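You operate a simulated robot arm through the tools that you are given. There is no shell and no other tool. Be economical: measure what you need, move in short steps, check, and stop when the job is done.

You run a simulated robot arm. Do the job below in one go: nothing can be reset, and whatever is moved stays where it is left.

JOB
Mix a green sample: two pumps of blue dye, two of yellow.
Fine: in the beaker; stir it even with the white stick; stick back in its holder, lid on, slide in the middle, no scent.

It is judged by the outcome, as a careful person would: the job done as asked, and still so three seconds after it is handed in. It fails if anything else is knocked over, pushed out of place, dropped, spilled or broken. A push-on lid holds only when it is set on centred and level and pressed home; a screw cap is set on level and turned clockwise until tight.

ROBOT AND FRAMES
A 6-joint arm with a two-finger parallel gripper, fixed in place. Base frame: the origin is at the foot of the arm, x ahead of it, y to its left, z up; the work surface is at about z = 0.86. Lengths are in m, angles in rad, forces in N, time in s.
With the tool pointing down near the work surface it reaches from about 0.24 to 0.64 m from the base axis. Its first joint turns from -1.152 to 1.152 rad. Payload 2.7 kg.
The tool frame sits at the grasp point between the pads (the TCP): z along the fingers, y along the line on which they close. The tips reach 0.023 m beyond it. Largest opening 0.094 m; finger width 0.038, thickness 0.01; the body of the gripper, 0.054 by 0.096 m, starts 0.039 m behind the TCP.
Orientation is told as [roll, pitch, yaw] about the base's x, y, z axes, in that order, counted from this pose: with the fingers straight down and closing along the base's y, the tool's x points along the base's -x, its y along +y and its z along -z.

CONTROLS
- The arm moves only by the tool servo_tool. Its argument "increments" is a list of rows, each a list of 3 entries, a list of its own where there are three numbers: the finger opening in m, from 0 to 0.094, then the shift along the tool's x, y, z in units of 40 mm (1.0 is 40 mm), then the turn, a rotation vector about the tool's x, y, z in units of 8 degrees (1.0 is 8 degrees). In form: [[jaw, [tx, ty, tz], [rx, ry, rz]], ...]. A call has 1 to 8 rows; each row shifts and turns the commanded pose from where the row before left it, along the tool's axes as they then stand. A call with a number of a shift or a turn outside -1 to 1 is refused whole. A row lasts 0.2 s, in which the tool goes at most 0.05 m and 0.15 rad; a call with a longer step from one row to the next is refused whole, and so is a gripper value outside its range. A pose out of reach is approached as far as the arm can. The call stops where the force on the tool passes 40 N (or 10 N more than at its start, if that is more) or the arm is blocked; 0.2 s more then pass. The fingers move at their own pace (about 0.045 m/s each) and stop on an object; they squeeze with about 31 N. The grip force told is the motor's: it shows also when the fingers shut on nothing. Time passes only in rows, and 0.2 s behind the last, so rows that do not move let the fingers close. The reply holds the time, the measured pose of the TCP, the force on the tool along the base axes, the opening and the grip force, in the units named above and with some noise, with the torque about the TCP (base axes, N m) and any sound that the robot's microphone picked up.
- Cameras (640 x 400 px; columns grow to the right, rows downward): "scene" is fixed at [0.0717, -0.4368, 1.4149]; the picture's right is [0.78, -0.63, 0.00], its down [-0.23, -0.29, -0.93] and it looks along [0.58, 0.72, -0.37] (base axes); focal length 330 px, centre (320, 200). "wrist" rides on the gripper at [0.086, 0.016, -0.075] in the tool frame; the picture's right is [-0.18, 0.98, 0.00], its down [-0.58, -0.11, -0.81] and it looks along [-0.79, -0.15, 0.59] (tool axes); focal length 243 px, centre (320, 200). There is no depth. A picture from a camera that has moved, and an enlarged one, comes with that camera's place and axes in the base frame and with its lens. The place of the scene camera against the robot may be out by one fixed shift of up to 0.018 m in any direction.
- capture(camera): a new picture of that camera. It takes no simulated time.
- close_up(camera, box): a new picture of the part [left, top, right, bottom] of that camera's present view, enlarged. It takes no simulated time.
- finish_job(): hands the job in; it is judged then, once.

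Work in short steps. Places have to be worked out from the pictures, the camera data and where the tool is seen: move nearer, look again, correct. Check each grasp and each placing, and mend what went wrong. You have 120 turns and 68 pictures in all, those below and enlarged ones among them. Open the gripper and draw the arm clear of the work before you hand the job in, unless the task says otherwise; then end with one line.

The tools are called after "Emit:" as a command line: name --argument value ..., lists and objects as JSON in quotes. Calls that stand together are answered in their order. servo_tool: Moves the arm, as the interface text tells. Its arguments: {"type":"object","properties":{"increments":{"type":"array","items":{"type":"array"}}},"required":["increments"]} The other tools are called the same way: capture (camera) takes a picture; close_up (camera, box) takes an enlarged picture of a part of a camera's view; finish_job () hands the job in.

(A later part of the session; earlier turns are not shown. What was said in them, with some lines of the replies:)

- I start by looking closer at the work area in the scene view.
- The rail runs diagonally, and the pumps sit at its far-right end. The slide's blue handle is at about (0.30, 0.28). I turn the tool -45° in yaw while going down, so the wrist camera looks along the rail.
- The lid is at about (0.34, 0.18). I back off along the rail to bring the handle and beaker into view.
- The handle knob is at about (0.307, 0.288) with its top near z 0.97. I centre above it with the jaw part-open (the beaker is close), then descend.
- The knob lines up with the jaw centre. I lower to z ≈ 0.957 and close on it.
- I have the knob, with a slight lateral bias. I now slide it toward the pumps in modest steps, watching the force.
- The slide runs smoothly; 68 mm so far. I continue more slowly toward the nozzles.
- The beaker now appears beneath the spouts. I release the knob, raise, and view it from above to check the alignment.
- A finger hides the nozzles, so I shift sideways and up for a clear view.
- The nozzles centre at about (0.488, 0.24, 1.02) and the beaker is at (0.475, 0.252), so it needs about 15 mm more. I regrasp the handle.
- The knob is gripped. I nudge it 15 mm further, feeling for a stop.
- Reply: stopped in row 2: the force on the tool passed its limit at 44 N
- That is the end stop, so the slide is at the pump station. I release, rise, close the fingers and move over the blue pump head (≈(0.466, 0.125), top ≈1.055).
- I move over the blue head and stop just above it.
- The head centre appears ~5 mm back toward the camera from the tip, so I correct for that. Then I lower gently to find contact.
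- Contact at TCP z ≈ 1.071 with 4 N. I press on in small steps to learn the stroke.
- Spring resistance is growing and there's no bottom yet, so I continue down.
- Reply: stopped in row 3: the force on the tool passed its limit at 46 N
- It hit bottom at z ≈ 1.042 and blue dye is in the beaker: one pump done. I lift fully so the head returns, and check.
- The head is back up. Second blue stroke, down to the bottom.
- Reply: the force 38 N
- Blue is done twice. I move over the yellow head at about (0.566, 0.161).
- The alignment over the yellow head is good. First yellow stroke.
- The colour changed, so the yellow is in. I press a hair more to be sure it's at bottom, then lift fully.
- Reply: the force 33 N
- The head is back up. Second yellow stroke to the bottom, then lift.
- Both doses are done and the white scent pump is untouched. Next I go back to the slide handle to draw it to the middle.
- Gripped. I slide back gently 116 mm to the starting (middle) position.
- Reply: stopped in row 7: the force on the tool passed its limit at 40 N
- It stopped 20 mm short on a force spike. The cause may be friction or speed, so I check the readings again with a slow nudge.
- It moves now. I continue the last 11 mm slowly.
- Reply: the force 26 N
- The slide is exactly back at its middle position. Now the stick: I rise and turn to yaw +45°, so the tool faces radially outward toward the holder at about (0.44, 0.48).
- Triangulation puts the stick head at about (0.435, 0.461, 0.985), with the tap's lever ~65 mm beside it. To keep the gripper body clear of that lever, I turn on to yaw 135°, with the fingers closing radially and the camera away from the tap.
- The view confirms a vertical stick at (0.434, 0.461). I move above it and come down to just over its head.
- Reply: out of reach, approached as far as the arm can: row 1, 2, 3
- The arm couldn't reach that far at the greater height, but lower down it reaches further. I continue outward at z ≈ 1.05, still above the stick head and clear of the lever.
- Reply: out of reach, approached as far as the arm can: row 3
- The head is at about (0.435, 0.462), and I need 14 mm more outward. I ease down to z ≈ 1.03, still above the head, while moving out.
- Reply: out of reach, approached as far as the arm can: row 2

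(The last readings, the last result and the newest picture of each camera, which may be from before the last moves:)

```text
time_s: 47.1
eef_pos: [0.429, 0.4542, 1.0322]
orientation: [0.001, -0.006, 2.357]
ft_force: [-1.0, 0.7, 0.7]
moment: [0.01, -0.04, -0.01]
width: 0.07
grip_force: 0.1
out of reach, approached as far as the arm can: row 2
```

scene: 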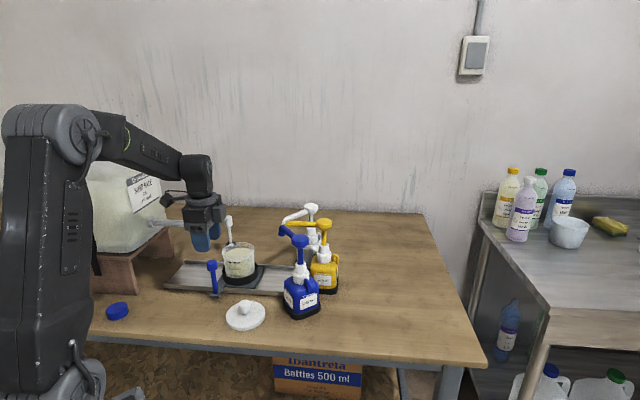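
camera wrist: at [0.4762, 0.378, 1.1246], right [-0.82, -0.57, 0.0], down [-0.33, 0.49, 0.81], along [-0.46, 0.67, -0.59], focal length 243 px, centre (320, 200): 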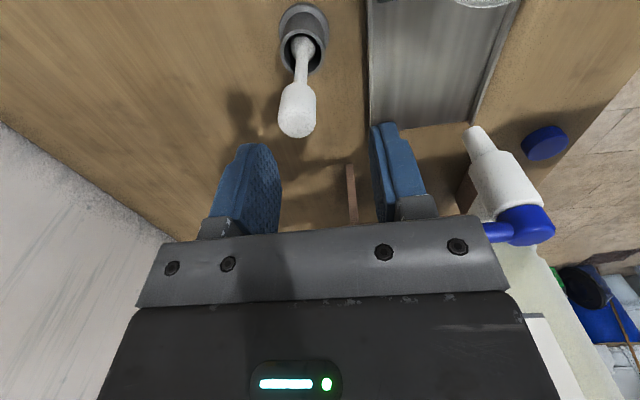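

The open fingers straddle the head with enough margin, so I descend around it, commanding further outward as reach grows.

Emit:
servo_tool --increments '[[0.07, [0, 0, 0.4], [0, 0, 0]], [0.07, [0, -0.12, 0.4], [0, 0, 0]], [0.07, [0, -0.12, 0.4], [0, 0, 0]], [0.07, [0, 0, 0], [0, 0, 0]]]'

Emit:
capture --camera "wrist"

Emit:
close_up --camera "scene" --box '[180, 160, 300, 280]'

```text
time_s: 48.1
eef_pos: [0.4351, 0.4625, 0.9843]
orientation: [0.002, -0.006, 2.357]
ft_force: [0.0, -0.7, -0.2]
moment: [0.0, 0.02, -0.02]
width: 0.0701
grip_force: 0.1
```

```text
33 pictures are left
camera wrist: at [0.4853, 0.3895, 1.0584], right [-0.82, -0.57, 0.0], down [-0.33, 0.49, 0.81], along [-0.46, 0.67, -0.59], focal length 243 px, centre (320, 200)
```

wrist: 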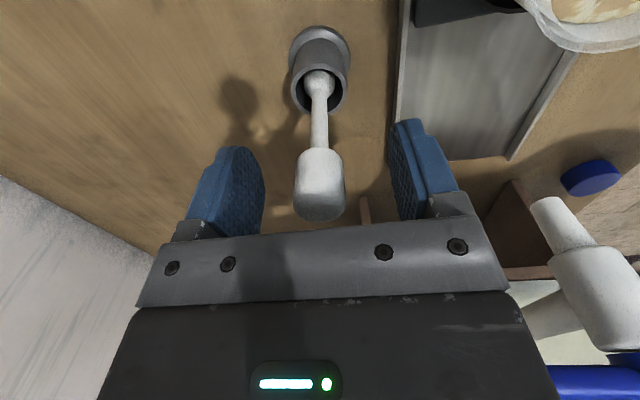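

```text
3.33 times, centred on (240, 220) of scene
camera zoom: at [0.0717, -0.4368, 1.4149], right [0.78, -0.63, 0.0], down [-0.23, -0.29, -0.93], along [0.58, 0.72, -0.37], focal length 1100 px, centre (587, 133)
```

zoom: 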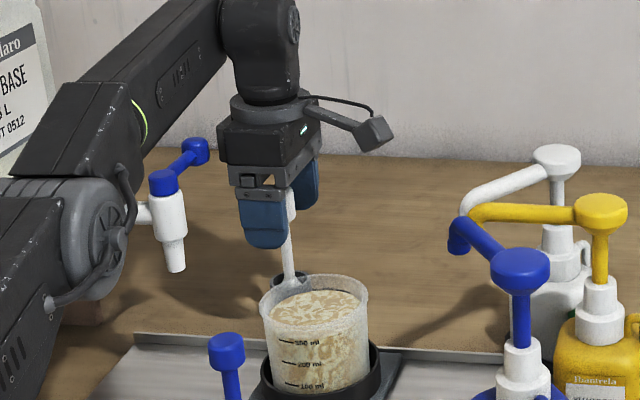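

The stick's head is centred between the fingers. I close the grip.

Emit:
servo_tool --increments '[[0.0, [0, 0, 0], [0, 0, 0]], [0.0, [0, 0, 0], [0, 0, 0]], [0.0, [0, 0, 0], [0, 0, 0]], [0.0, [0, 0, 0], [0, 0, 0]]]'

```text
time_s: 49.1
eef_pos: [0.4357, 0.4619, 0.9843]
orientation: [0.002, -0.005, 2.358]
ft_force: [0.3, 0.1, -0.1]
moment: [-0.01, 0.0, 0.0]
width: 0.0219
grip_force: 30.9
```

Gripped at 22 mm. The arm's reach shrinks as it rises, so I lift with a slight matching tilt that keeps the stick's lower end centred in the holder.

Emit:
servo_tool --increments '[[0.0, [0, 0.04, -0.25], [0.1, 0, 0]], [0.0, [0, 0.04, -0.25], [0.1, 0, 0]], [0.0, [0, 0.04, -0.25], [0.1, 0, 0]], [0.0, [0, 0.04, -0.25], [0.1, 0, 0]], [0.0, [0, 0.02, -0.25], [0.1, 0, 0]]]'

Emit:
close_up --camera "scene" --box '[180, 160, 300, 280]'

Emit:
capture --camera "wrist"

```text
time_s: 50.3
eef_pos: [0.4292, 0.4559, 1.0339]
orientation: [-0.069, -0.005, 2.357]
ft_force: [0.6, 0.6, -0.4]
moment: [0.0, 0.01, 0.01]
width: 0.022
grip_force: 31.2
```

```text
3.33 times, centred on (240, 220) of scene
camera zoom: at [0.0717, -0.4368, 1.4149], right [0.78, -0.63, 0.0], down [-0.23, -0.29, -0.93], along [0.58, 0.72, -0.37], focal length 1100 px, centre (587, 133)
```

zoom: 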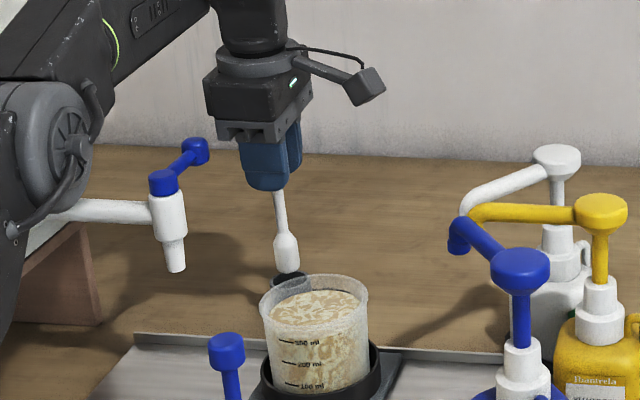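

```text
30 pictures are left
camera wrist: at [0.4758, 0.3796, 1.1074], right [-0.82, -0.56, -0.07], down [-0.37, 0.45, 0.81], along [-0.43, 0.7, -0.58], focal length 243 px, centre (320, 200)
```

wrist: 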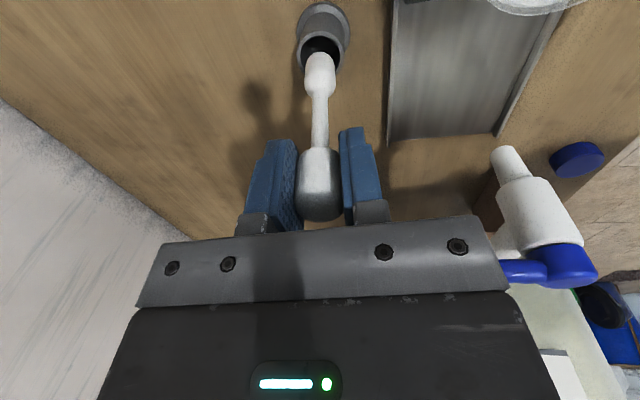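

The stick is free of the holder, with its tip ≈106 mm below the TCP. I straighten, lift higher, and carry it over the beaker.

Emit:
servo_tool --increments '[[0.0, [0.2, 0.2, -0.7], [-0.25, 0, 0]], [0.0, [0.4, 0.4, -0.7], [-0.25, 0, 0]], [0.0, [0.35, 0.75, -0.1], [0, 0, 0]], [0.0, [0.35, 0.75, 0], [0, 0, 0]], [0.0, [0.33, 0.76, 0], [0, 0, 0]], [0.0, [0, 0, 0], [0, 0, 0]]]'

Emit:
close_up --camera "scene" --box '[180, 160, 300, 280]'

Emit:
capture --camera "wrist"

```text
time_s: 51.7
eef_pos: [0.3929, 0.3262, 1.0923]
orientation: [0.001, -0.007, 2.359]
ft_force: [0.0, -0.3, -0.8]
moment: [0.02, 0.0, 0.01]
width: 0.022
grip_force: 30.7
```

```text
3.33 times, centred on (240, 220) of scene
camera zoom: at [0.0717, -0.4368, 1.4149], right [0.78, -0.63, 0.0], down [-0.23, -0.29, -0.93], along [0.58, 0.72, -0.37], focal length 1100 px, centre (587, 133)
```

zoom: 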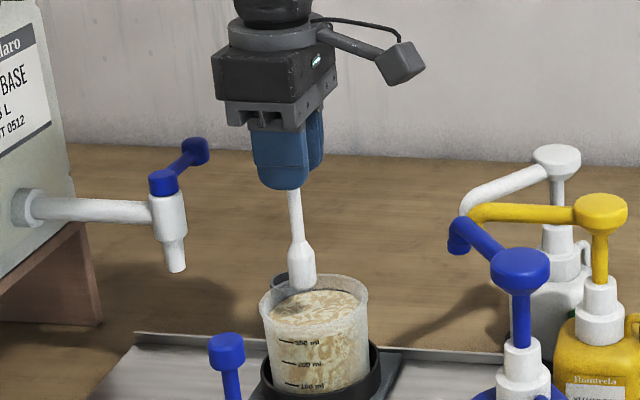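

```text
28 pictures are left
camera wrist: at [0.4421, 0.2539, 1.1667], right [-0.82, -0.57, 0.0], down [-0.33, 0.48, 0.81], along [-0.46, 0.67, -0.59], focal length 243 px, centre (320, 200)
```

wrist: 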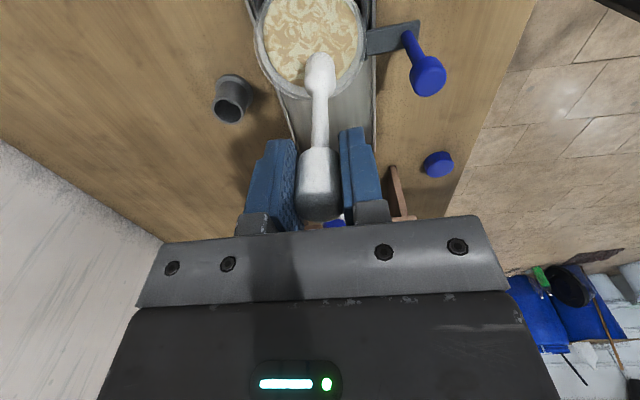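

The beaker centre is at about (0.400, 0.328). I centre over it and lower the stick into the liquid, tip to z ≈ 0.90.

Emit:
servo_tool --increments '[[0.0, [0.09, -0.16, 0], [0, 0, 0]], [0.0, [0, 0, 0.5], [0, 0, 0]], [0.0, [0, 0, 0.5], [0, 0, 0]], [0.0, [0, 0, 0.4], [0, 0, 0]], [0.0, [0, 0, 0.3], [0, 0, 0]], [0.0, [0, 0, 0.3], [0, 0, 0]]]'

Emit:
close_up --camera "scene" --box '[180, 160, 300, 280]'

Emit:
capture --camera "wrist"

```text
time_s: 53.1
eef_pos: [0.4008, 0.3277, 1.0124]
orientation: [0.001, -0.005, 2.358]
ft_force: [0.4, 0.9, 0.0]
moment: [-0.02, 0.02, -0.02]
width: 0.0218
grip_force: 30.9
```

```text
3.33 times, centred on (240, 220) of scene
camera zoom: at [0.0717, -0.4368, 1.4149], right [0.78, -0.63, 0.0], down [-0.23, -0.29, -0.93], along [0.58, 0.72, -0.37], focal length 1100 px, centre (587, 133)
```

zoom: 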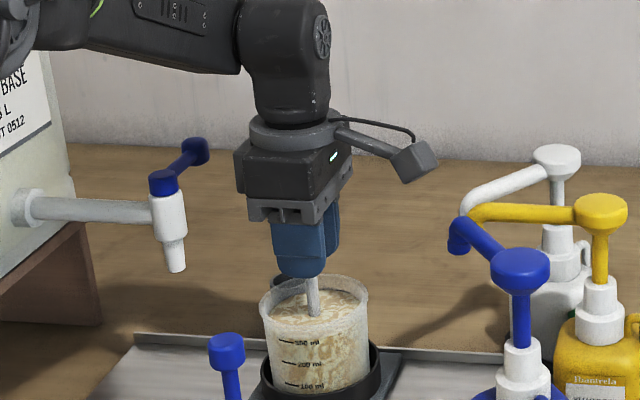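

```text
26 pictures are left
camera wrist: at [0.4494, 0.2554, 1.0869], right [-0.82, -0.57, 0.0], down [-0.33, 0.49, 0.81], along [-0.46, 0.67, -0.59], focal length 243 px, centre (320, 200)
```

wrist: 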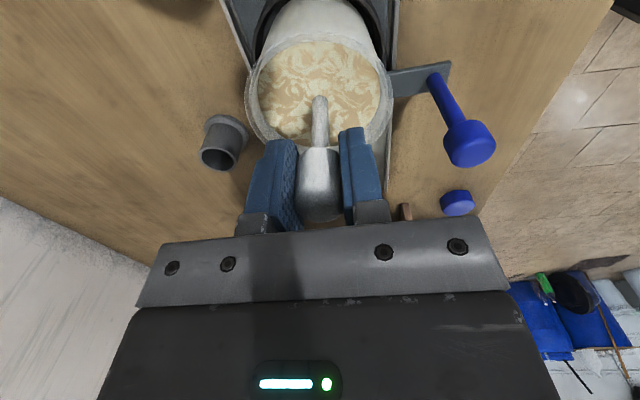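

The stick enters the liquid dead centre. I lower a little, offset 18 mm, and stir in circles.

Emit:
servo_tool --increments '[[0.0, [0.2, 0, 0.15], [0, 0, 0]], [0.0, [0.25, 0, 0.05], [0, 0, 0]]]'

Emit:
servo_tool --increments '[[0.0, [-0.132, 0.318, 0], [0, 0, 0]], [0.0, [-0.318, 0.132, 0], [0, 0, 0]], [0.0, [-0.318, -0.132, 0], [0, 0, 0]], [0.0, [-0.132, -0.318, 0], [0, 0, 0]], [0.0, [0.132, -0.318, 0], [0, 0, 0]], [0.0, [0.318, -0.132, 0], [0, 0, 0]], [0.0, [0.318, 0.132, 0], [0, 0, 0]], [0.0, [0.132, 0.318, 0], [0, 0, 0]]]'

Emit:
servo_tool --increments '[[0.0, [-0.132, 0.318, 0], [0, 0, 0]], [0.0, [-0.318, 0.132, 0], [0, 0, 0]], [0.0, [-0.318, -0.132, 0], [0, 0, 0]], [0.0, [-0.132, -0.318, 0], [0, 0, 0]], [0.0, [0.132, -0.318, 0], [0, 0, 0]], [0.0, [0.318, -0.132, 0], [0, 0, 0]], [0.0, [0.318, 0.132, 0], [0, 0, 0]], [0.0, [0.132, 0.318, 0], [0, 0, 0]]]'

Emit:
close_up --camera "scene" --box '[180, 160, 300, 280]'

```text
time_s: 53.7
eef_pos: [0.4125, 0.3144, 1.0046]
orientation: [0.001, -0.006, 2.357]
ft_force: [0.4, 0.2, -0.3]
moment: [-0.01, 0.0, -0.04]
width: 0.022
grip_force: 31.4
```

```text
time_s: 55.5
eef_pos: [0.4114, 0.3163, 1.0032]
orientation: [0.003, -0.005, 2.358]
ft_force: [0.1, 0.3, -0.1]
moment: [-0.02, -0.01, 0.03]
width: 0.022
grip_force: 31.4
```

```text
time_s: 57.3
eef_pos: [0.4123, 0.3157, 1.0041]
orientation: [0.002, -0.005, 2.357]
ft_force: [0.2, 0.2, -0.8]
moment: [-0.03, 0.01, -0.02]
width: 0.0221
grip_force: 31.2
```

```text
3.33 times, centred on (240, 220) of scene
camera zoom: at [0.0717, -0.4368, 1.4149], right [0.78, -0.63, 0.0], down [-0.23, -0.29, -0.93], along [0.58, 0.72, -0.37], focal length 1100 px, centre (587, 133)
```

zoom: 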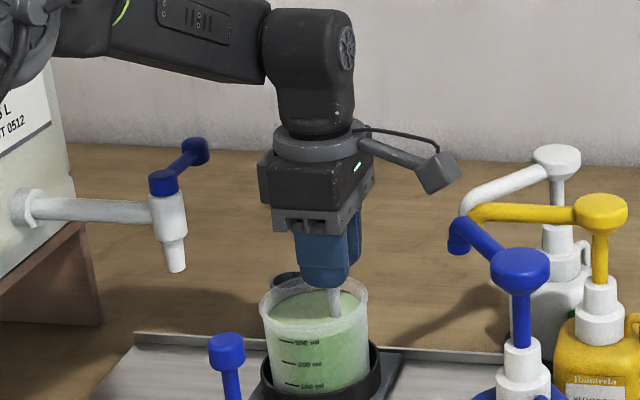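

Turning green and contact-free. I stir two more revolutions and check evenness.

Emit:
servo_tool --increments '[[0.0, [-0.132, 0.318, 0], [0, 0, 0]], [0.0, [-0.318, 0.132, 0], [0, 0, 0]], [0.0, [-0.318, -0.132, 0], [0, 0, 0]], [0.0, [-0.132, -0.318, 0], [0, 0, 0]], [0.0, [0.132, -0.318, 0], [0, 0, 0]], [0.0, [0.318, -0.132, 0], [0, 0, 0]], [0.0, [0.318, 0.132, 0], [0, 0, 0]], [0.0, [0.132, 0.318, 0], [0, 0, 0]]]'

Emit:
servo_tool --increments '[[0.0, [-0.132, 0.318, 0], [0, 0, 0]], [0.0, [-0.318, 0.132, 0], [0, 0, 0]], [0.0, [-0.318, -0.132, 0], [0, 0, 0]], [0.0, [-0.132, -0.318, 0], [0, 0, 0]], [0.0, [0.132, -0.318, 0], [0, 0, 0]], [0.0, [0.318, -0.132, 0], [0, 0, 0]], [0.0, [0.318, 0.132, 0], [0, 0, 0]], [0.0, [0.132, 0.318, 0], [0, 0, 0]]]'

Emit:
servo_tool --increments '[[0.0, [-0.132, 0.318, 0], [0, 0, 0]], [0.0, [-0.318, 0.132, 0], [0, 0, 0]], [0.0, [-0.318, -0.132, 0], [0, 0, 0]], [0.0, [-0.132, -0.318, 0], [0, 0, 0]], [0.0, [0.132, -0.318, 0], [0, 0, 0]], [0.0, [0.318, -0.132, 0], [0, 0, 0]], [0.0, [0.318, 0.132, 0], [0, 0, 0]], [0.0, [0.132, 0.318, 0], [0, 0, 0]]]'

Emit:
close_up --camera "wrist" --box '[220, 0, 420, 160]'

```text
time_s: 59.1
eef_pos: [0.4124, 0.3158, 1.0054]
orientation: [0.002, -0.004, 2.357]
ft_force: [-0.2, 0.2, -0.1]
moment: [0.01, 0.0, 0.02]
width: 0.0221
grip_force: 31.5
```

```text
time_s: 60.9
eef_pos: [0.4133, 0.3171, 1.0051]
orientation: [0.002, -0.006, 2.358]
ft_force: [0.6, -0.5, -0.2]
moment: [-0.01, -0.03, 0.02]
width: 0.0221
grip_force: 30.8
```

```text
time_s: 62.7
eef_pos: [0.4122, 0.3155, 1.0041]
orientation: [0.002, -0.005, 2.358]
ft_force: [0.0, -0.5, -0.7]
moment: [-0.02, 0.0, 0.0]
width: 0.0218
grip_force: 31.2
```

```text
2.50 times, centred on (320, 80) of wrist
camera zoom: at [0.4624, 0.2427, 1.0788], right [-0.82, -0.57, 0.0], down [-0.33, 0.49, 0.81], along [-0.46, 0.67, -0.59], focal length 606 px, centre (320, 500)
```

zoom: 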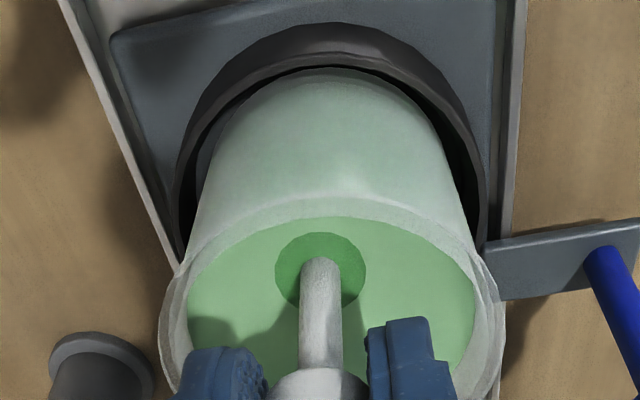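

Evenly green. I return to the centre, raise the stick above the rim, and let it drip a moment over the beaker.

Emit:
servo_tool --increments '[[0.0, [-0.45, 0, 0], [0, 0, 0]], [0.0, [0, 0, -0.4], [0, 0, 0]], [0.0, [0, 0, -0.4], [0, 0, 0]], [0.0, [0, 0, -0.4], [0, 0, 0]], [0.0, [0, 0, -0.5], [0, 0, 0]], [0.0, [0, 0, -0.6], [0, 0, 0]]]'

Emit:
servo_tool --increments '[[0.0, [0, 0, 0], [0, 0, 0]], [0.0, [0, 0, 0], [0, 0, 0]], [0.0, [0, 0, 0], [0, 0, 0]], [0.0, [0, 0, 0], [0, 0, 0]], [0.0, [0, 0, 0], [0, 0, 0]], [0.0, [0, 0, 0], [0, 0, 0]], [0.0, [0, 0, 0], [0, 0, 0]], [0.0, [0, 0, 0], [0, 0, 0]]]'

Emit:
close_up --camera "scene" --box '[180, 160, 300, 280]'

```text
time_s: 64.1
eef_pos: [0.3991, 0.3287, 1.0958]
orientation: [0.003, -0.007, 2.357]
ft_force: [0.5, -0.5, -0.5]
moment: [0.01, -0.02, -0.02]
width: 0.022
grip_force: 31.2
```

```text
time_s: 65.9
eef_pos: [0.3993, 0.3285, 1.0972]
orientation: [0.002, -0.006, 2.357]
ft_force: [0.1, -0.2, -1.0]
moment: [-0.04, 0.03, 0.02]
width: 0.0217
grip_force: 31.3
```

```text
3.33 times, centred on (240, 220) of scene
camera zoom: at [0.0717, -0.4368, 1.4149], right [0.78, -0.63, 0.0], down [-0.23, -0.29, -0.93], along [0.58, 0.72, -0.37], focal length 1100 px, centre (587, 133)
```

zoom: 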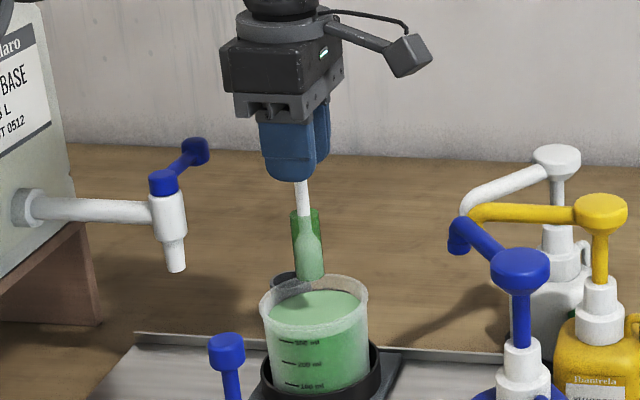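

The stick is wet but not dripping visibly. I carry it back along the same path to just above the holder.

Emit:
servo_tool --increments '[[0.0, [-0.33, -0.76, 0], [0, 0, 0]], [0.0, [-0.35, -0.75, 0], [0, 0, 0]], [0.0, [-0.44, -0.67, 0.1], [0, 0, 0]], [0.0, [-0.4, -0.4, 0.7], [0.25, 0, 0]], [0.0, [-0.2, -0.2, 0.65], [0.25, 0, 0]], [0.0, [0, 0, 0], [0, 0, 0]]]'

Emit:
capture --camera "wrist"

Emit:
close_up --camera "scene" --box '[180, 160, 300, 280]'

```text
time_s: 67.3
eef_pos: [0.4294, 0.4571, 1.039]
orientation: [-0.069, -0.006, 2.359]
ft_force: [-0.1, -0.5, 0.7]
moment: [0.01, 0.01, 0.0]
width: 0.0222
grip_force: 31.2
```

```text
22 pictures are left
camera wrist: at [0.4762, 0.3805, 1.1121], right [-0.82, -0.56, -0.07], down [-0.37, 0.45, 0.81], along [-0.43, 0.7, -0.58], focal length 243 px, centre (320, 200)
```

wrist: 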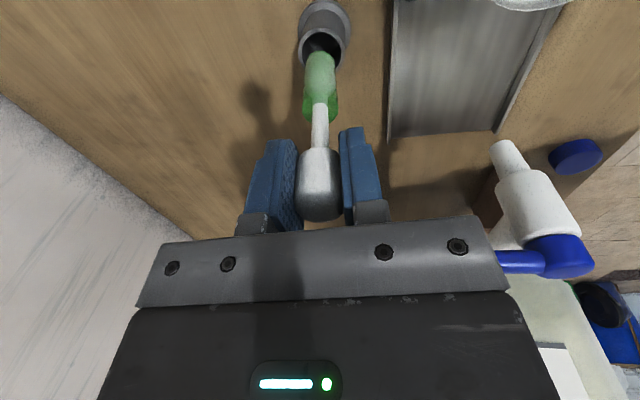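

```text
3.33 times, centred on (240, 220) of scene
camera zoom: at [0.0717, -0.4368, 1.4149], right [0.78, -0.63, 0.0], down [-0.23, -0.29, -0.93], along [0.58, 0.72, -0.37], focal length 1100 px, centre (587, 133)
```

zoom: 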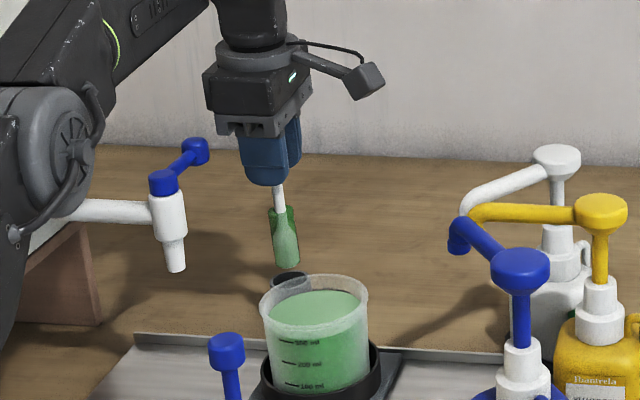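

The pose matches the earlier exit path within about 1 mm. I insert by reversing the withdrawal.

Emit:
servo_tool --increments '[[0.0, [0, 0.02, 0.12], [0, 0, 0]], [0.0, [0, -0.02, 0.25], [-0.1, 0, 0]], [0.0, [0, -0.04, 0.25], [-0.1, 0, 0]], [0.0, [0, -0.04, 0.25], [-0.1, 0, 0]], [0.0, [0, -0.04, 0.25], [-0.1, 0, 0]], [0.0, [0, -0.04, 0.2], [-0.1, 0, 0]]]'

Emit:
capture --camera "wrist"

```text
time_s: 68.7
eef_pos: [0.4346, 0.4621, 0.9859]
orientation: [-0.001, -0.006, 2.356]
ft_force: [-1.3, -0.5, -0.4]
moment: [0.04, -0.01, -0.03]
width: 0.022
grip_force: 30.4
```

```text
20 pictures are left
camera wrist: at [0.4852, 0.3888, 1.0606], right [-0.82, -0.57, 0.0], down [-0.33, 0.48, 0.81], along [-0.46, 0.67, -0.59], focal length 243 px, centre (320, 200)
```

wrist: 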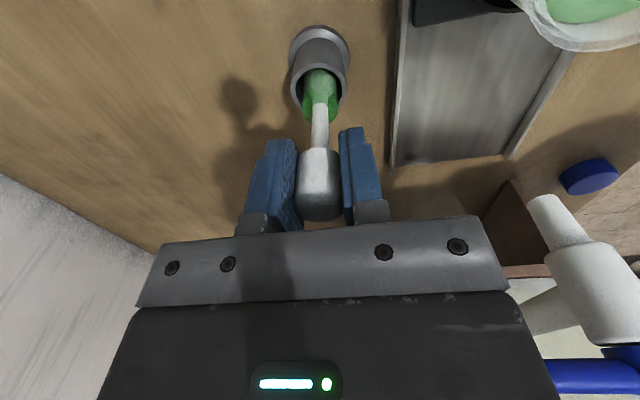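

It's seated in the holder with no contact force. I open and back straight up and slightly inward.

Emit:
servo_tool --increments '[[0.07, [0, 0, 0], [0, 0, 0]], [0.07, [0, 0, 0], [0, 0, 0]], [0.07, [0, 0, 0], [0, 0, 0]], [0.07, [0, 0.07, -0.4], [0, 0, 0]], [0.07, [0, 0.07, -0.4], [0, 0, 0]], [0.07, [0, 0.1, -0.4], [0, 0, 0]], [0.07, [0, 0.2, -0.5], [0, 0, 0]], [0.07, [0.2, 0.4, -0.7], [0, 0, 0]]]'

Emit:
close_up --camera "scene" --box '[150, 180, 350, 340]'

```text
time_s: 70.5
eef_pos: [0.4179, 0.4332, 1.0836]
orientation: [0.003, -0.005, 2.357]
ft_force: [-0.1, 0.0, -1.1]
moment: [0.01, 0.0, 0.02]
width: 0.0703
grip_force: 0.0
```

```text
2.50 times, centred on (250, 260) of scene
camera zoom: at [0.0717, -0.4368, 1.4148], right [0.78, -0.63, 0.0], down [-0.23, -0.29, -0.93], along [0.58, 0.72, -0.37], focal length 825 px, centre (495, 50)
```

zoom: 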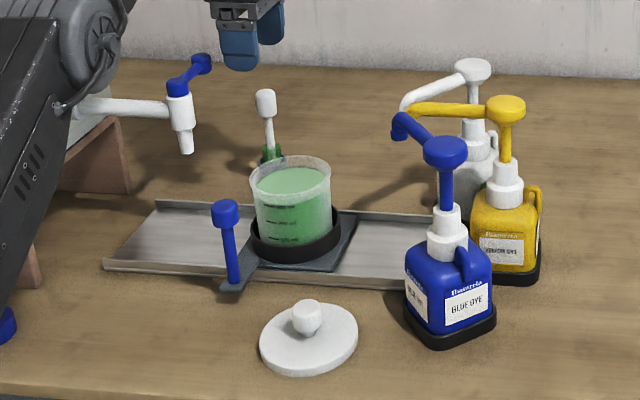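

The stick stands in its holder again. Now the lid: I raise, retract inward, and turn to yaw 90°.

Emit:
servo_tool --increments '[[0.07, [0.6, 0.7, -0.6], [0, 0, 0]], [0.07, [0.7, 0.7, -0.6], [0, 0, 0]], [0.07, [0, 0, 0], [0, 0, 0.9375]], [0.07, [0, 0, 0], [0, 0, 0.9375]], [0.07, [0, 0, 0], [0, 0, 0.9375]], [0.07, [0, 0, 0], [0, 0, 0.9375]], [0.07, [0, 0, 0], [0, 0, 0.9375]], [0.07, [0, 0, 0], [0, 0, 0.9375]]]'

```text
time_s: 72.3
eef_pos: [0.4152, 0.357, 1.1303]
orientation: [0.006, -0.004, 1.57]
ft_force: [-0.1, 0.1, -0.5]
moment: [0.01, -0.02, 0.01]
width: 0.07
grip_force: 0.1
```

Emit:
servo_tool --increments '[[0.07, [0.87, 0.39, 0.2], [0, 0, 0]], [0.07, [0.87, 0.39, 0.2], [0, 0, 0]], [0.07, [0.87, 0.39, 0.2], [0, 0, 0]], [0.07, [0.87, 0.39, 0.4], [0, 0, 0]], [0.07, [0.87, 0.39, 0.7], [0, 0, 0]], [0.07, [0, 0, 0], [0, 0, 0]]]'

Emit:
capture --camera "wrist"

```text
time_s: 73.7
eef_pos: [0.3376, 0.1814, 1.0601]
orientation: [0.005, -0.003, 1.572]
ft_force: [1.9, 0.4, 0.1]
moment: [0.02, -0.03, 0.01]
width: 0.07
grip_force: 0.1
```

```text
18 pictures are left
camera wrist: at [0.3219, 0.0954, 1.1356], right [-0.98, 0.18, 0.01], down [0.11, 0.58, 0.81], along [0.14, 0.79, -0.59], focal length 243 px, centre (320, 200)
```

wrist: 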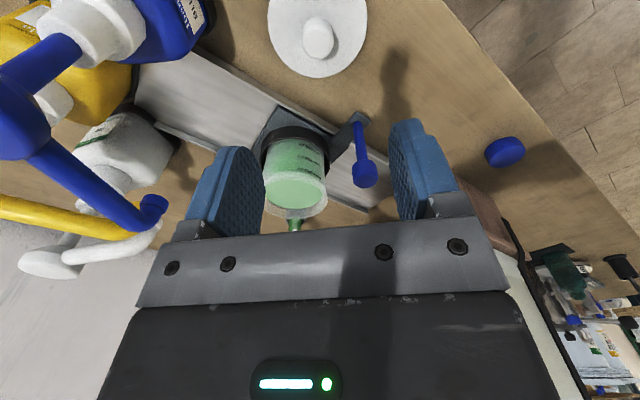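

The lid's knob is at (0.339, 0.184), directly below, with its top at about z 0.903. I descend to TCP ≈ 0.925 first and check.

Emit:
servo_tool --increments '[[0.07, [-0.05, -0.03, 0.9], [0, 0, 0]], [0.07, [0, 0, 0.9], [0, 0, 0]], [0.07, [0, 0, 0.8], [0, 0, 0]], [0.07, [0, 0, 0.7], [0, 0, 0]], [0.07, [0, 0, 0], [0, 0, 0]]]'

Emit:
capture --camera "wrist"

Emit:
close_up --camera "scene" --box '[180, 240, 300, 340]'

```text
time_s: 74.9
eef_pos: [0.3395, 0.1856, 0.9301]
orientation: [0.006, -0.003, 1.573]
ft_force: [0.1, 0.0, 0.2]
moment: [0.02, -0.01, 0.01]
width: 0.07
grip_force: 0.1
```

```text
17 pictures are left
camera wrist: at [0.3233, 0.0985, 1.0038], right [-0.98, 0.18, 0.01], down [0.11, 0.58, 0.81], along [0.14, 0.79, -0.59], focal length 243 px, centre (320, 200)
```

wrist: 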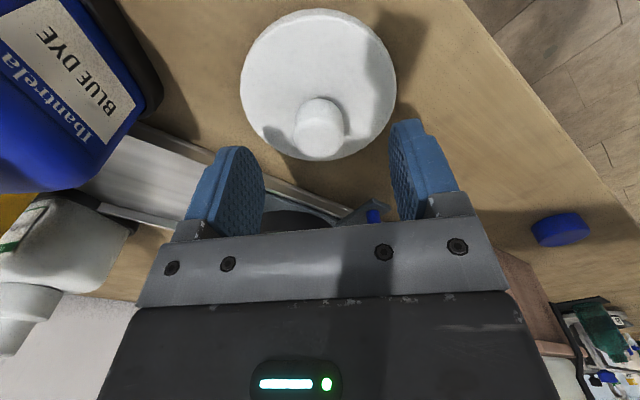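

```text
4.00 times, centred on (240, 290) of scene
camera zoom: at [0.0717, -0.4368, 1.4149], right [0.78, -0.63, 0.0], down [-0.23, -0.29, -0.93], along [0.58, 0.72, -0.37], focal length 1320 px, centre (640, -160)
```

zoom: 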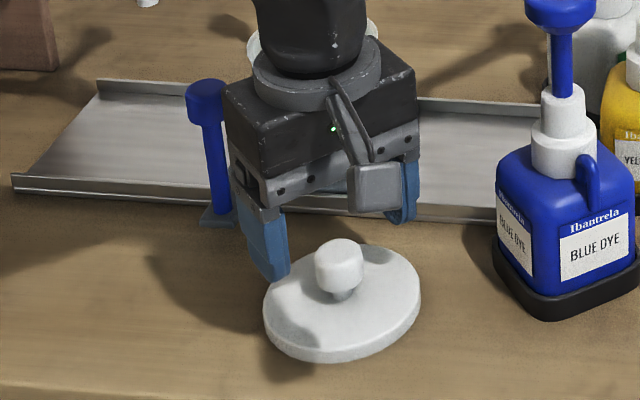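

The lid centre measures (0.338, 0.183). I correct by ~3 mm, lower to straddle the knob, and close.

Emit:
servo_tool --increments '[[0.07, [0.075, 0.04, 0.3], [0, 0, 0]], [0.07, [0, 0, 0.38], [0, 0, 0]], [0.0, [0, 0, 0], [0, 0, 0]], [0.0, [0, 0, 0], [0, 0, 0]], [0.0, [0, 0, 0], [0, 0, 0]], [0.0, [0, 0, 0], [0, 0, 0]]]'

Emit:
capture --camera "wrist"

```text
time_s: 76.3
eef_pos: [0.3381, 0.1831, 0.9027]
orientation: [0.004, -0.003, 1.573]
ft_force: [1.4, 0.6, 0.4]
moment: [0.07, -0.09, 0.01]
width: 0.0256
grip_force: 30.7
```

```text
15 pictures are left
camera wrist: at [0.3212, 0.0956, 0.9773], right [-0.98, 0.18, 0.0], down [0.11, 0.58, 0.81], along [0.14, 0.79, -0.59], focal length 243 px, centre (320, 200)
```

wrist: 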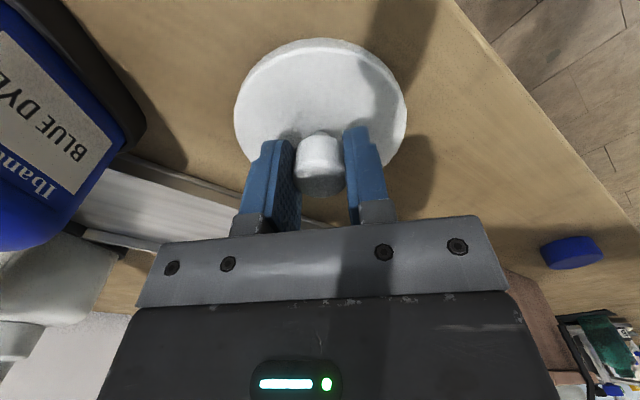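

The knob is gripped and the lid is square to the gripper. I lift it straight up to 1.06 and carry it over the beaker at about (0.397, 0.330).

Emit:
servo_tool --increments '[[0.0, [0, 0, -0.5], [0, 0, 0]], [0.0, [0, 0, -0.9], [0, 0, 0]], [0.0, [0, 0, -1], [0, 0, 0]], [0.0, [0, 0, -1], [0, 0, 0]], [0.0, [0, 0, -0.55], [0, 0, 0]], [0.0, [0, 0, 0], [0, 0, 0]]]'

Emit:
servo_tool --increments '[[0.0, [-0.6, -0.25, 0], [0, 0, 0]], [0.0, [-0.9, -0.37, 0], [0, 0, 0]], [0.0, [-0.9, -0.37, 0], [0, 0, 0]], [0.0, [-0.8, -0.3, 0], [0, 0, 0]], [0.0, [-0.48, -0.18, 0], [0, 0, 0]], [0.0, [0, 0, 0.6], [0, 0, 0]], [0.0, [0, 0, 0], [0, 0, 0]]]'

Emit:
close_up --camera "scene" --box '[190, 200, 290, 300]'

Emit:
close_up --camera "wrist" --box '[210, 0, 430, 220]'

```text
time_s: 77.7
eef_pos: [0.3377, 0.1812, 1.0613]
orientation: [0.004, -0.002, 1.574]
ft_force: [-0.7, 0.0, 0.1]
moment: [0.0, -0.01, 0.0]
width: 0.0256
grip_force: 30.7
```

```text
time_s: 79.3
eef_pos: [0.3965, 0.3294, 1.0376]
orientation: [0.006, -0.002, 1.571]
ft_force: [-0.4, 0.1, -0.4]
moment: [0.02, 0.0, 0.02]
width: 0.0258
grip_force: 30.8
```

```text
4.00 times, centred on (240, 250) of scene
camera zoom: at [0.0717, -0.4368, 1.4149], right [0.78, -0.63, 0.0], down [-0.23, -0.29, -0.93], along [0.58, 0.72, -0.37], focal length 1320 px, centre (640, 0)
```

zoom: 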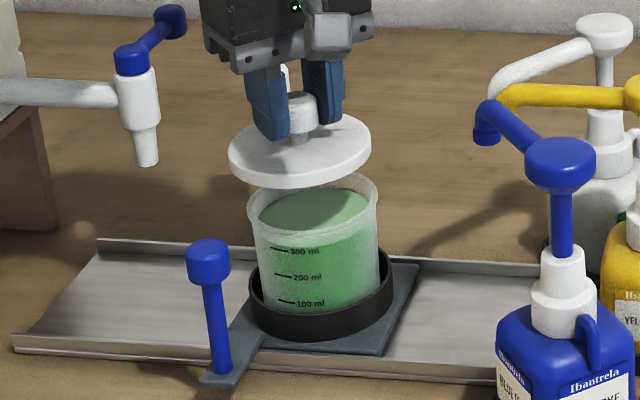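

```text
1.82 times, centred on (320, 110) of wrist
camera zoom: at [0.3799, 0.2426, 1.1113], right [-0.98, 0.18, 0.01], down [0.11, 0.58, 0.81], along [0.14, 0.79, -0.59], focal length 441 px, centre (320, 364)
```

zoom: 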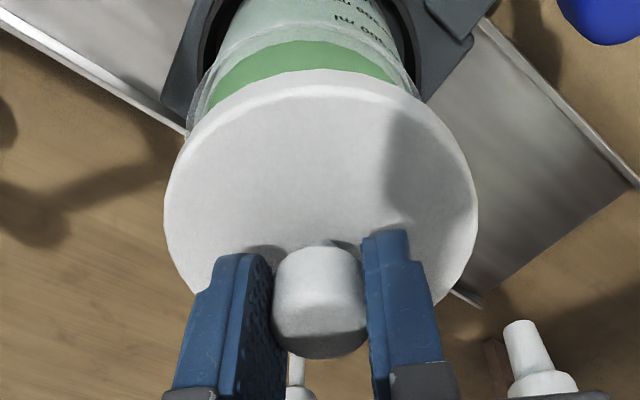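

Combining both views, the beaker centre is ≈(0.401, 0.326) and the lid needs about +4.5 mm in x and −3.4 mm in y. I correct and lower to just above the rim.

Emit:
servo_tool --increments '[[0.0, [0.085, -0.112, 0], [0, 0, 0]], [0.0, [0, 0, 0.35], [0, 0, 0]], [0.0, [0, 0, 0.3], [0, 0, 0]], [0.0, [0, 0, 0], [0, 0, 0]]]'

Emit:
close_up --camera "scene" --box '[190, 200, 290, 300]'

Emit:
close_up --camera "wrist" --box '[210, 0, 430, 220]'

```text
time_s: 80.3
eef_pos: [0.3995, 0.3258, 1.0109]
orientation: [0.005, 0.0, 1.573]
ft_force: [-0.8, 0.4, 0.2]
moment: [0.01, 0.04, 0.01]
width: 0.0258
grip_force: 30.7
```

```text
4.00 times, centred on (240, 250) of scene
camera zoom: at [0.0717, -0.4368, 1.4149], right [0.78, -0.63, 0.0], down [-0.23, -0.29, -0.93], along [0.58, 0.72, -0.37], focal length 1320 px, centre (640, 0)
```

zoom: 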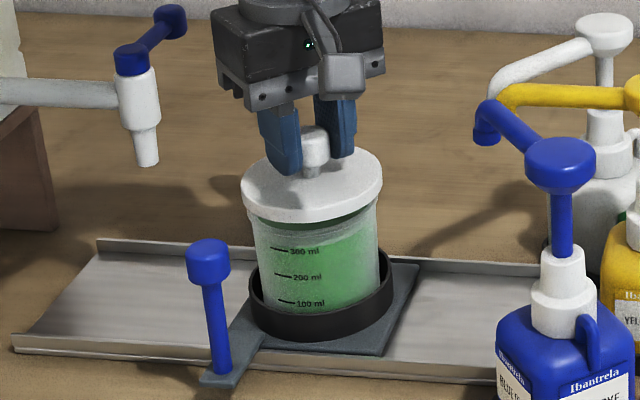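

```text
1.82 times, centred on (320, 110) of wrist
camera zoom: at [0.3843, 0.2388, 1.0857], right [-0.98, 0.18, 0.01], down [0.11, 0.58, 0.81], along [0.14, 0.79, -0.59], focal length 441 px, centre (320, 364)
```

zoom: 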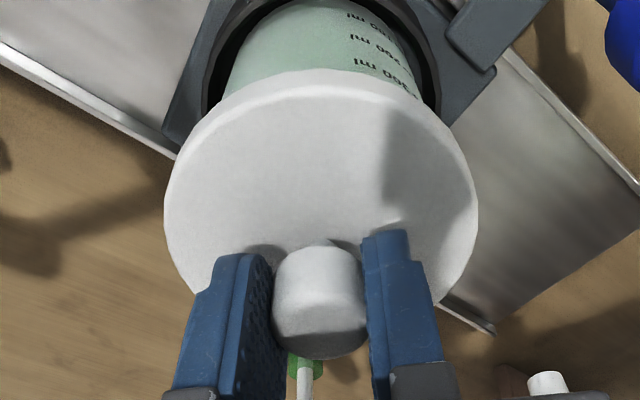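

Aligned within about 1 mm in both views. I lower gently and feel for seating.

Emit:
servo_tool --increments '[[0.0, [0, 0, 0.12], [0, 0, 0]], [0.0, [0, 0, 0.1], [0, 0, 0]], [0.0, [0, 0, 0.08], [0, 0, 0]]]'

```text
time_s: 81.1
eef_pos: [0.3998, 0.3264, 1.0007]
orientation: [0.003, -0.003, 1.572]
ft_force: [-1.6, -0.2, 6.3]
moment: [0.21, 0.0, 0.05]
width: 0.0257
grip_force: 31.8
```

First contact at 6 N. I press on gradually.

Emit:
servo_tool --increments '[[0.0, [0, 0, 0.06], [0, 0, 0]], [0.0, [0, 0, 0.06], [0, 0, 0]]]'

Emit:
close_up --camera "scene" --box '[200, 210, 280, 290]'

```text
time_s: 81.7
eef_pos: [0.4013, 0.3249, 0.9971]
orientation: [0.001, -0.006, 1.572]
ft_force: [-0.7, -2.3, 25.4]
moment: [0.81, -0.08, 0.04]
width: 0.0261
grip_force: 30.8
```

```text
5.00 times, centred on (240, 250) of scene
camera zoom: at [0.0713, -0.4371, 1.4148], right [0.78, -0.63, 0.0], down [-0.23, -0.29, -0.93], along [0.58, 0.72, -0.37], focal length 1650 px, centre (720, -50)
```

zoom: 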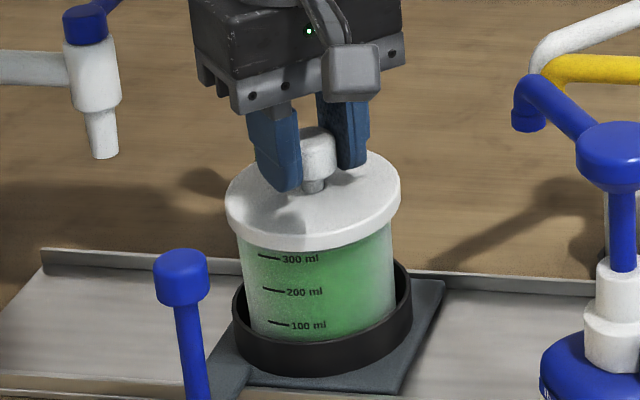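

The torque shows pressure on the +y edge only, and the scene view shows the lid ~1 mm too far right. I lift slightly, shift about 3 mm in +y and 1 mm in −x, and try again.

Emit:
servo_tool --increments '[[0.0, [0, 0, -0.2], [0, 0, 0]], [0.0, [-0.08, 0.025, -0.05], [0, 0, 0]], [0.0, [0, 0, 0.1], [0, 0, 0]], [0.0, [0, 0, 0.08], [0, 0, 0]], [0.0, [0, 0, 0], [0, 0, 0]]]'

```text
time_s: 82.9
eef_pos: [0.4, 0.3289, 0.9992]
orientation: [0.001, -0.005, 1.575]
ft_force: [0.9, -3.4, 21.2]
moment: [-0.76, 0.67, 0.09]
width: 0.0262
grip_force: 30.6
```

Now contact is on the −y/−x side, so I overshot. I lift, take half the y correction back with a hair of −x, and press again.

Emit:
servo_tool --increments '[[0.0, [0, 0, -0.2], [0, 0, 0]], [0.0, [0.045, 0.015, 0], [0, 0, 0]], [0.0, [0, 0, 0.1], [0, 0, 0]], [0.0, [0, 0, 0.1], [0, 0, 0]], [0.0, [0, 0, 0.02], [0, 0, 0]]]'

```text
time_s: 84.1
eef_pos: [0.3981, 0.3272, 0.9965]
orientation: [0.004, -0.002, 1.573]
ft_force: [0.0, 0.0, 0.1]
moment: [0.02, 0.01, -0.02]
width: 0.0258
grip_force: 31.1
```

At the same height there's now no contact force, so the lid is slipping onto the rim. I continue pressing down.

Emit:
servo_tool --increments '[[0.0, [0, 0, 0.08], [0, 0, 0]], [0.0, [0, 0, 0.08], [0, 0, 0]]]'

```text
time_s: 84.7
eef_pos: [0.3985, 0.3267, 0.9921]
orientation: [0.0, -0.006, 1.573]
ft_force: [-1.4, -0.5, 19.8]
moment: [-0.82, -0.01, 0.01]
width: 0.0259
grip_force: 30.8
heard: snap
```

A snap was heard. I press a little more to be sure it is home, then look.

Emit:
servo_tool --increments '[[0.0, [0, 0, 0.06], [0, 0, 0]], [0.0, [0, 0, 0.05], [0, 0, 0]]]'

Emit:
close_up --camera "scene" --box '[200, 210, 280, 290]'

```text
time_s: 85.3
eef_pos: [0.399, 0.3285, 0.9922]
orientation: [-0.005, -0.008, 1.573]
ft_force: [-2.1, 0.0, 2.4]
moment: [0.03, 0.04, 0.02]
width: 0.0258
grip_force: 31.2
stopped in row 2: the force on the tool passed its limit at 41 N (the readings are from after the stop); the commanded pose is now the measured one
```

```text
5.00 times, centred on (240, 250) of scene
camera zoom: at [0.0716, -0.4368, 1.4148], right [0.78, -0.63, 0.0], down [-0.23, -0.29, -0.93], along [0.58, 0.72, -0.37], focal length 1650 px, centre (720, -50)
```

zoom: 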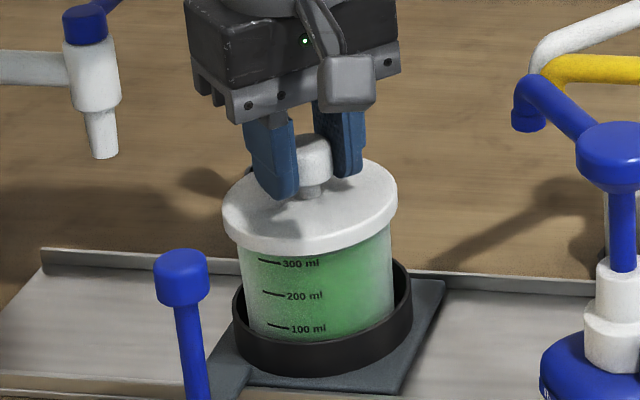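

The lid sits level and home, and the beaker is in its original position. I release the knob and draw up and clear.

Emit:
servo_tool --increments '[[0.06, [0, 0, 0], [0, 0, 0]], [0.06, [0, 0, 0], [0, 0, 0]], [0.06, [0, 0, 0], [0, 0, 0]], [0.06, [0, 0, -0.6], [0, 0, 0]], [0.06, [0, 0, -1], [0, 0, 0]], [0.06, [0, 0, -1], [0, 0, 0]], [0.06, [0, 0, -1], [0, 0, 0]], [0.06, [0.5, 0.6, -0.9], [0, 0, 0]]]'

Emit:
servo_tool --increments '[[0.06, [0.7, 0.6, -0.7], [0, 0, 0]], [0.06, [0.7, 0.6, -0.7], [0, 0, 0]], [0.06, [0.7, 0.6, -0.7], [0, 0, 0]]]'

Emit:
close_up --camera "scene" --box '[150, 180, 350, 340]'

Emit:
close_up --camera "scene" --box '[200, 210, 280, 290]'

```text
time_s: 87.1
eef_pos: [0.375, 0.3054, 1.1704]
orientation: [-0.003, -0.008, 1.572]
ft_force: [-0.1, 0.3, 0.3]
moment: [-0.02, 0.02, 0.01]
width: 0.0603
grip_force: 0.0
```

```text
time_s: 87.9
eef_pos: [0.3032, 0.222, 1.2545]
orientation: [-0.005, -0.008, 1.573]
ft_force: [0.1, -0.3, 0.7]
moment: [-0.01, 0.01, -0.01]
width: 0.0599
grip_force: 0.1
```

```text
2.50 times, centred on (250, 260) of scene
camera zoom: at [0.0717, -0.4368, 1.4148], right [0.78, -0.63, 0.0], down [-0.23, -0.29, -0.93], along [0.58, 0.72, -0.37], focal length 825 px, centre (495, 50)
```

zoom: 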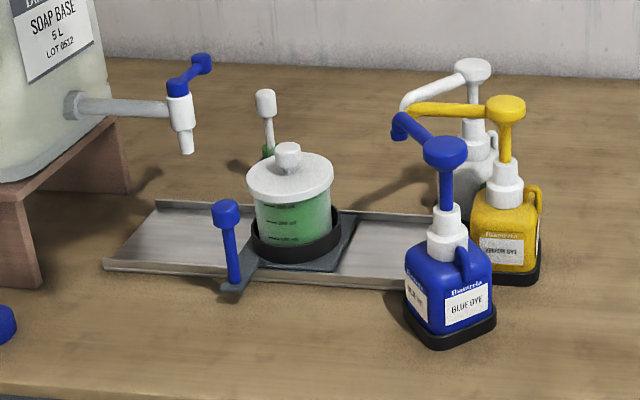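

```text
5.00 times, centred on (240, 250) of scene
camera zoom: at [0.0717, -0.4368, 1.4148], right [0.78, -0.63, 0.0], down [-0.23, -0.29, -0.93], along [0.58, 0.72, -0.37], focal length 1650 px, centre (720, -50)
```

zoom: 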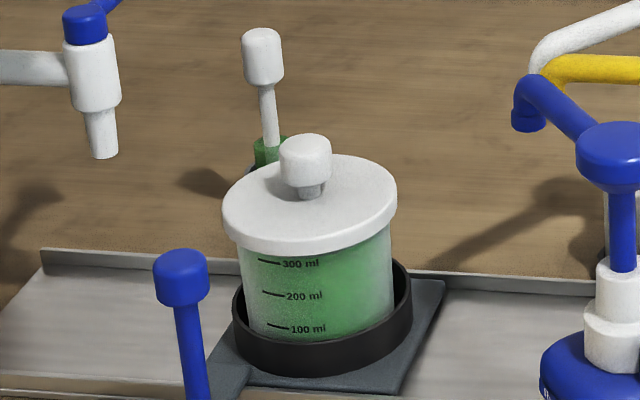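

Everything is in place: the lid is snapped on level, the stick is in its holder, the slide is in the middle and the arm is clear. I'm handing it in.

Emit:
finish_job

```text
The job is handed in.
```

The green sample is mixed in the beaker: two pumps of blue and two of yellow, stirred even, no scent. The stick is back in its holder, the lid is snapped on, and the slide is in the middle.
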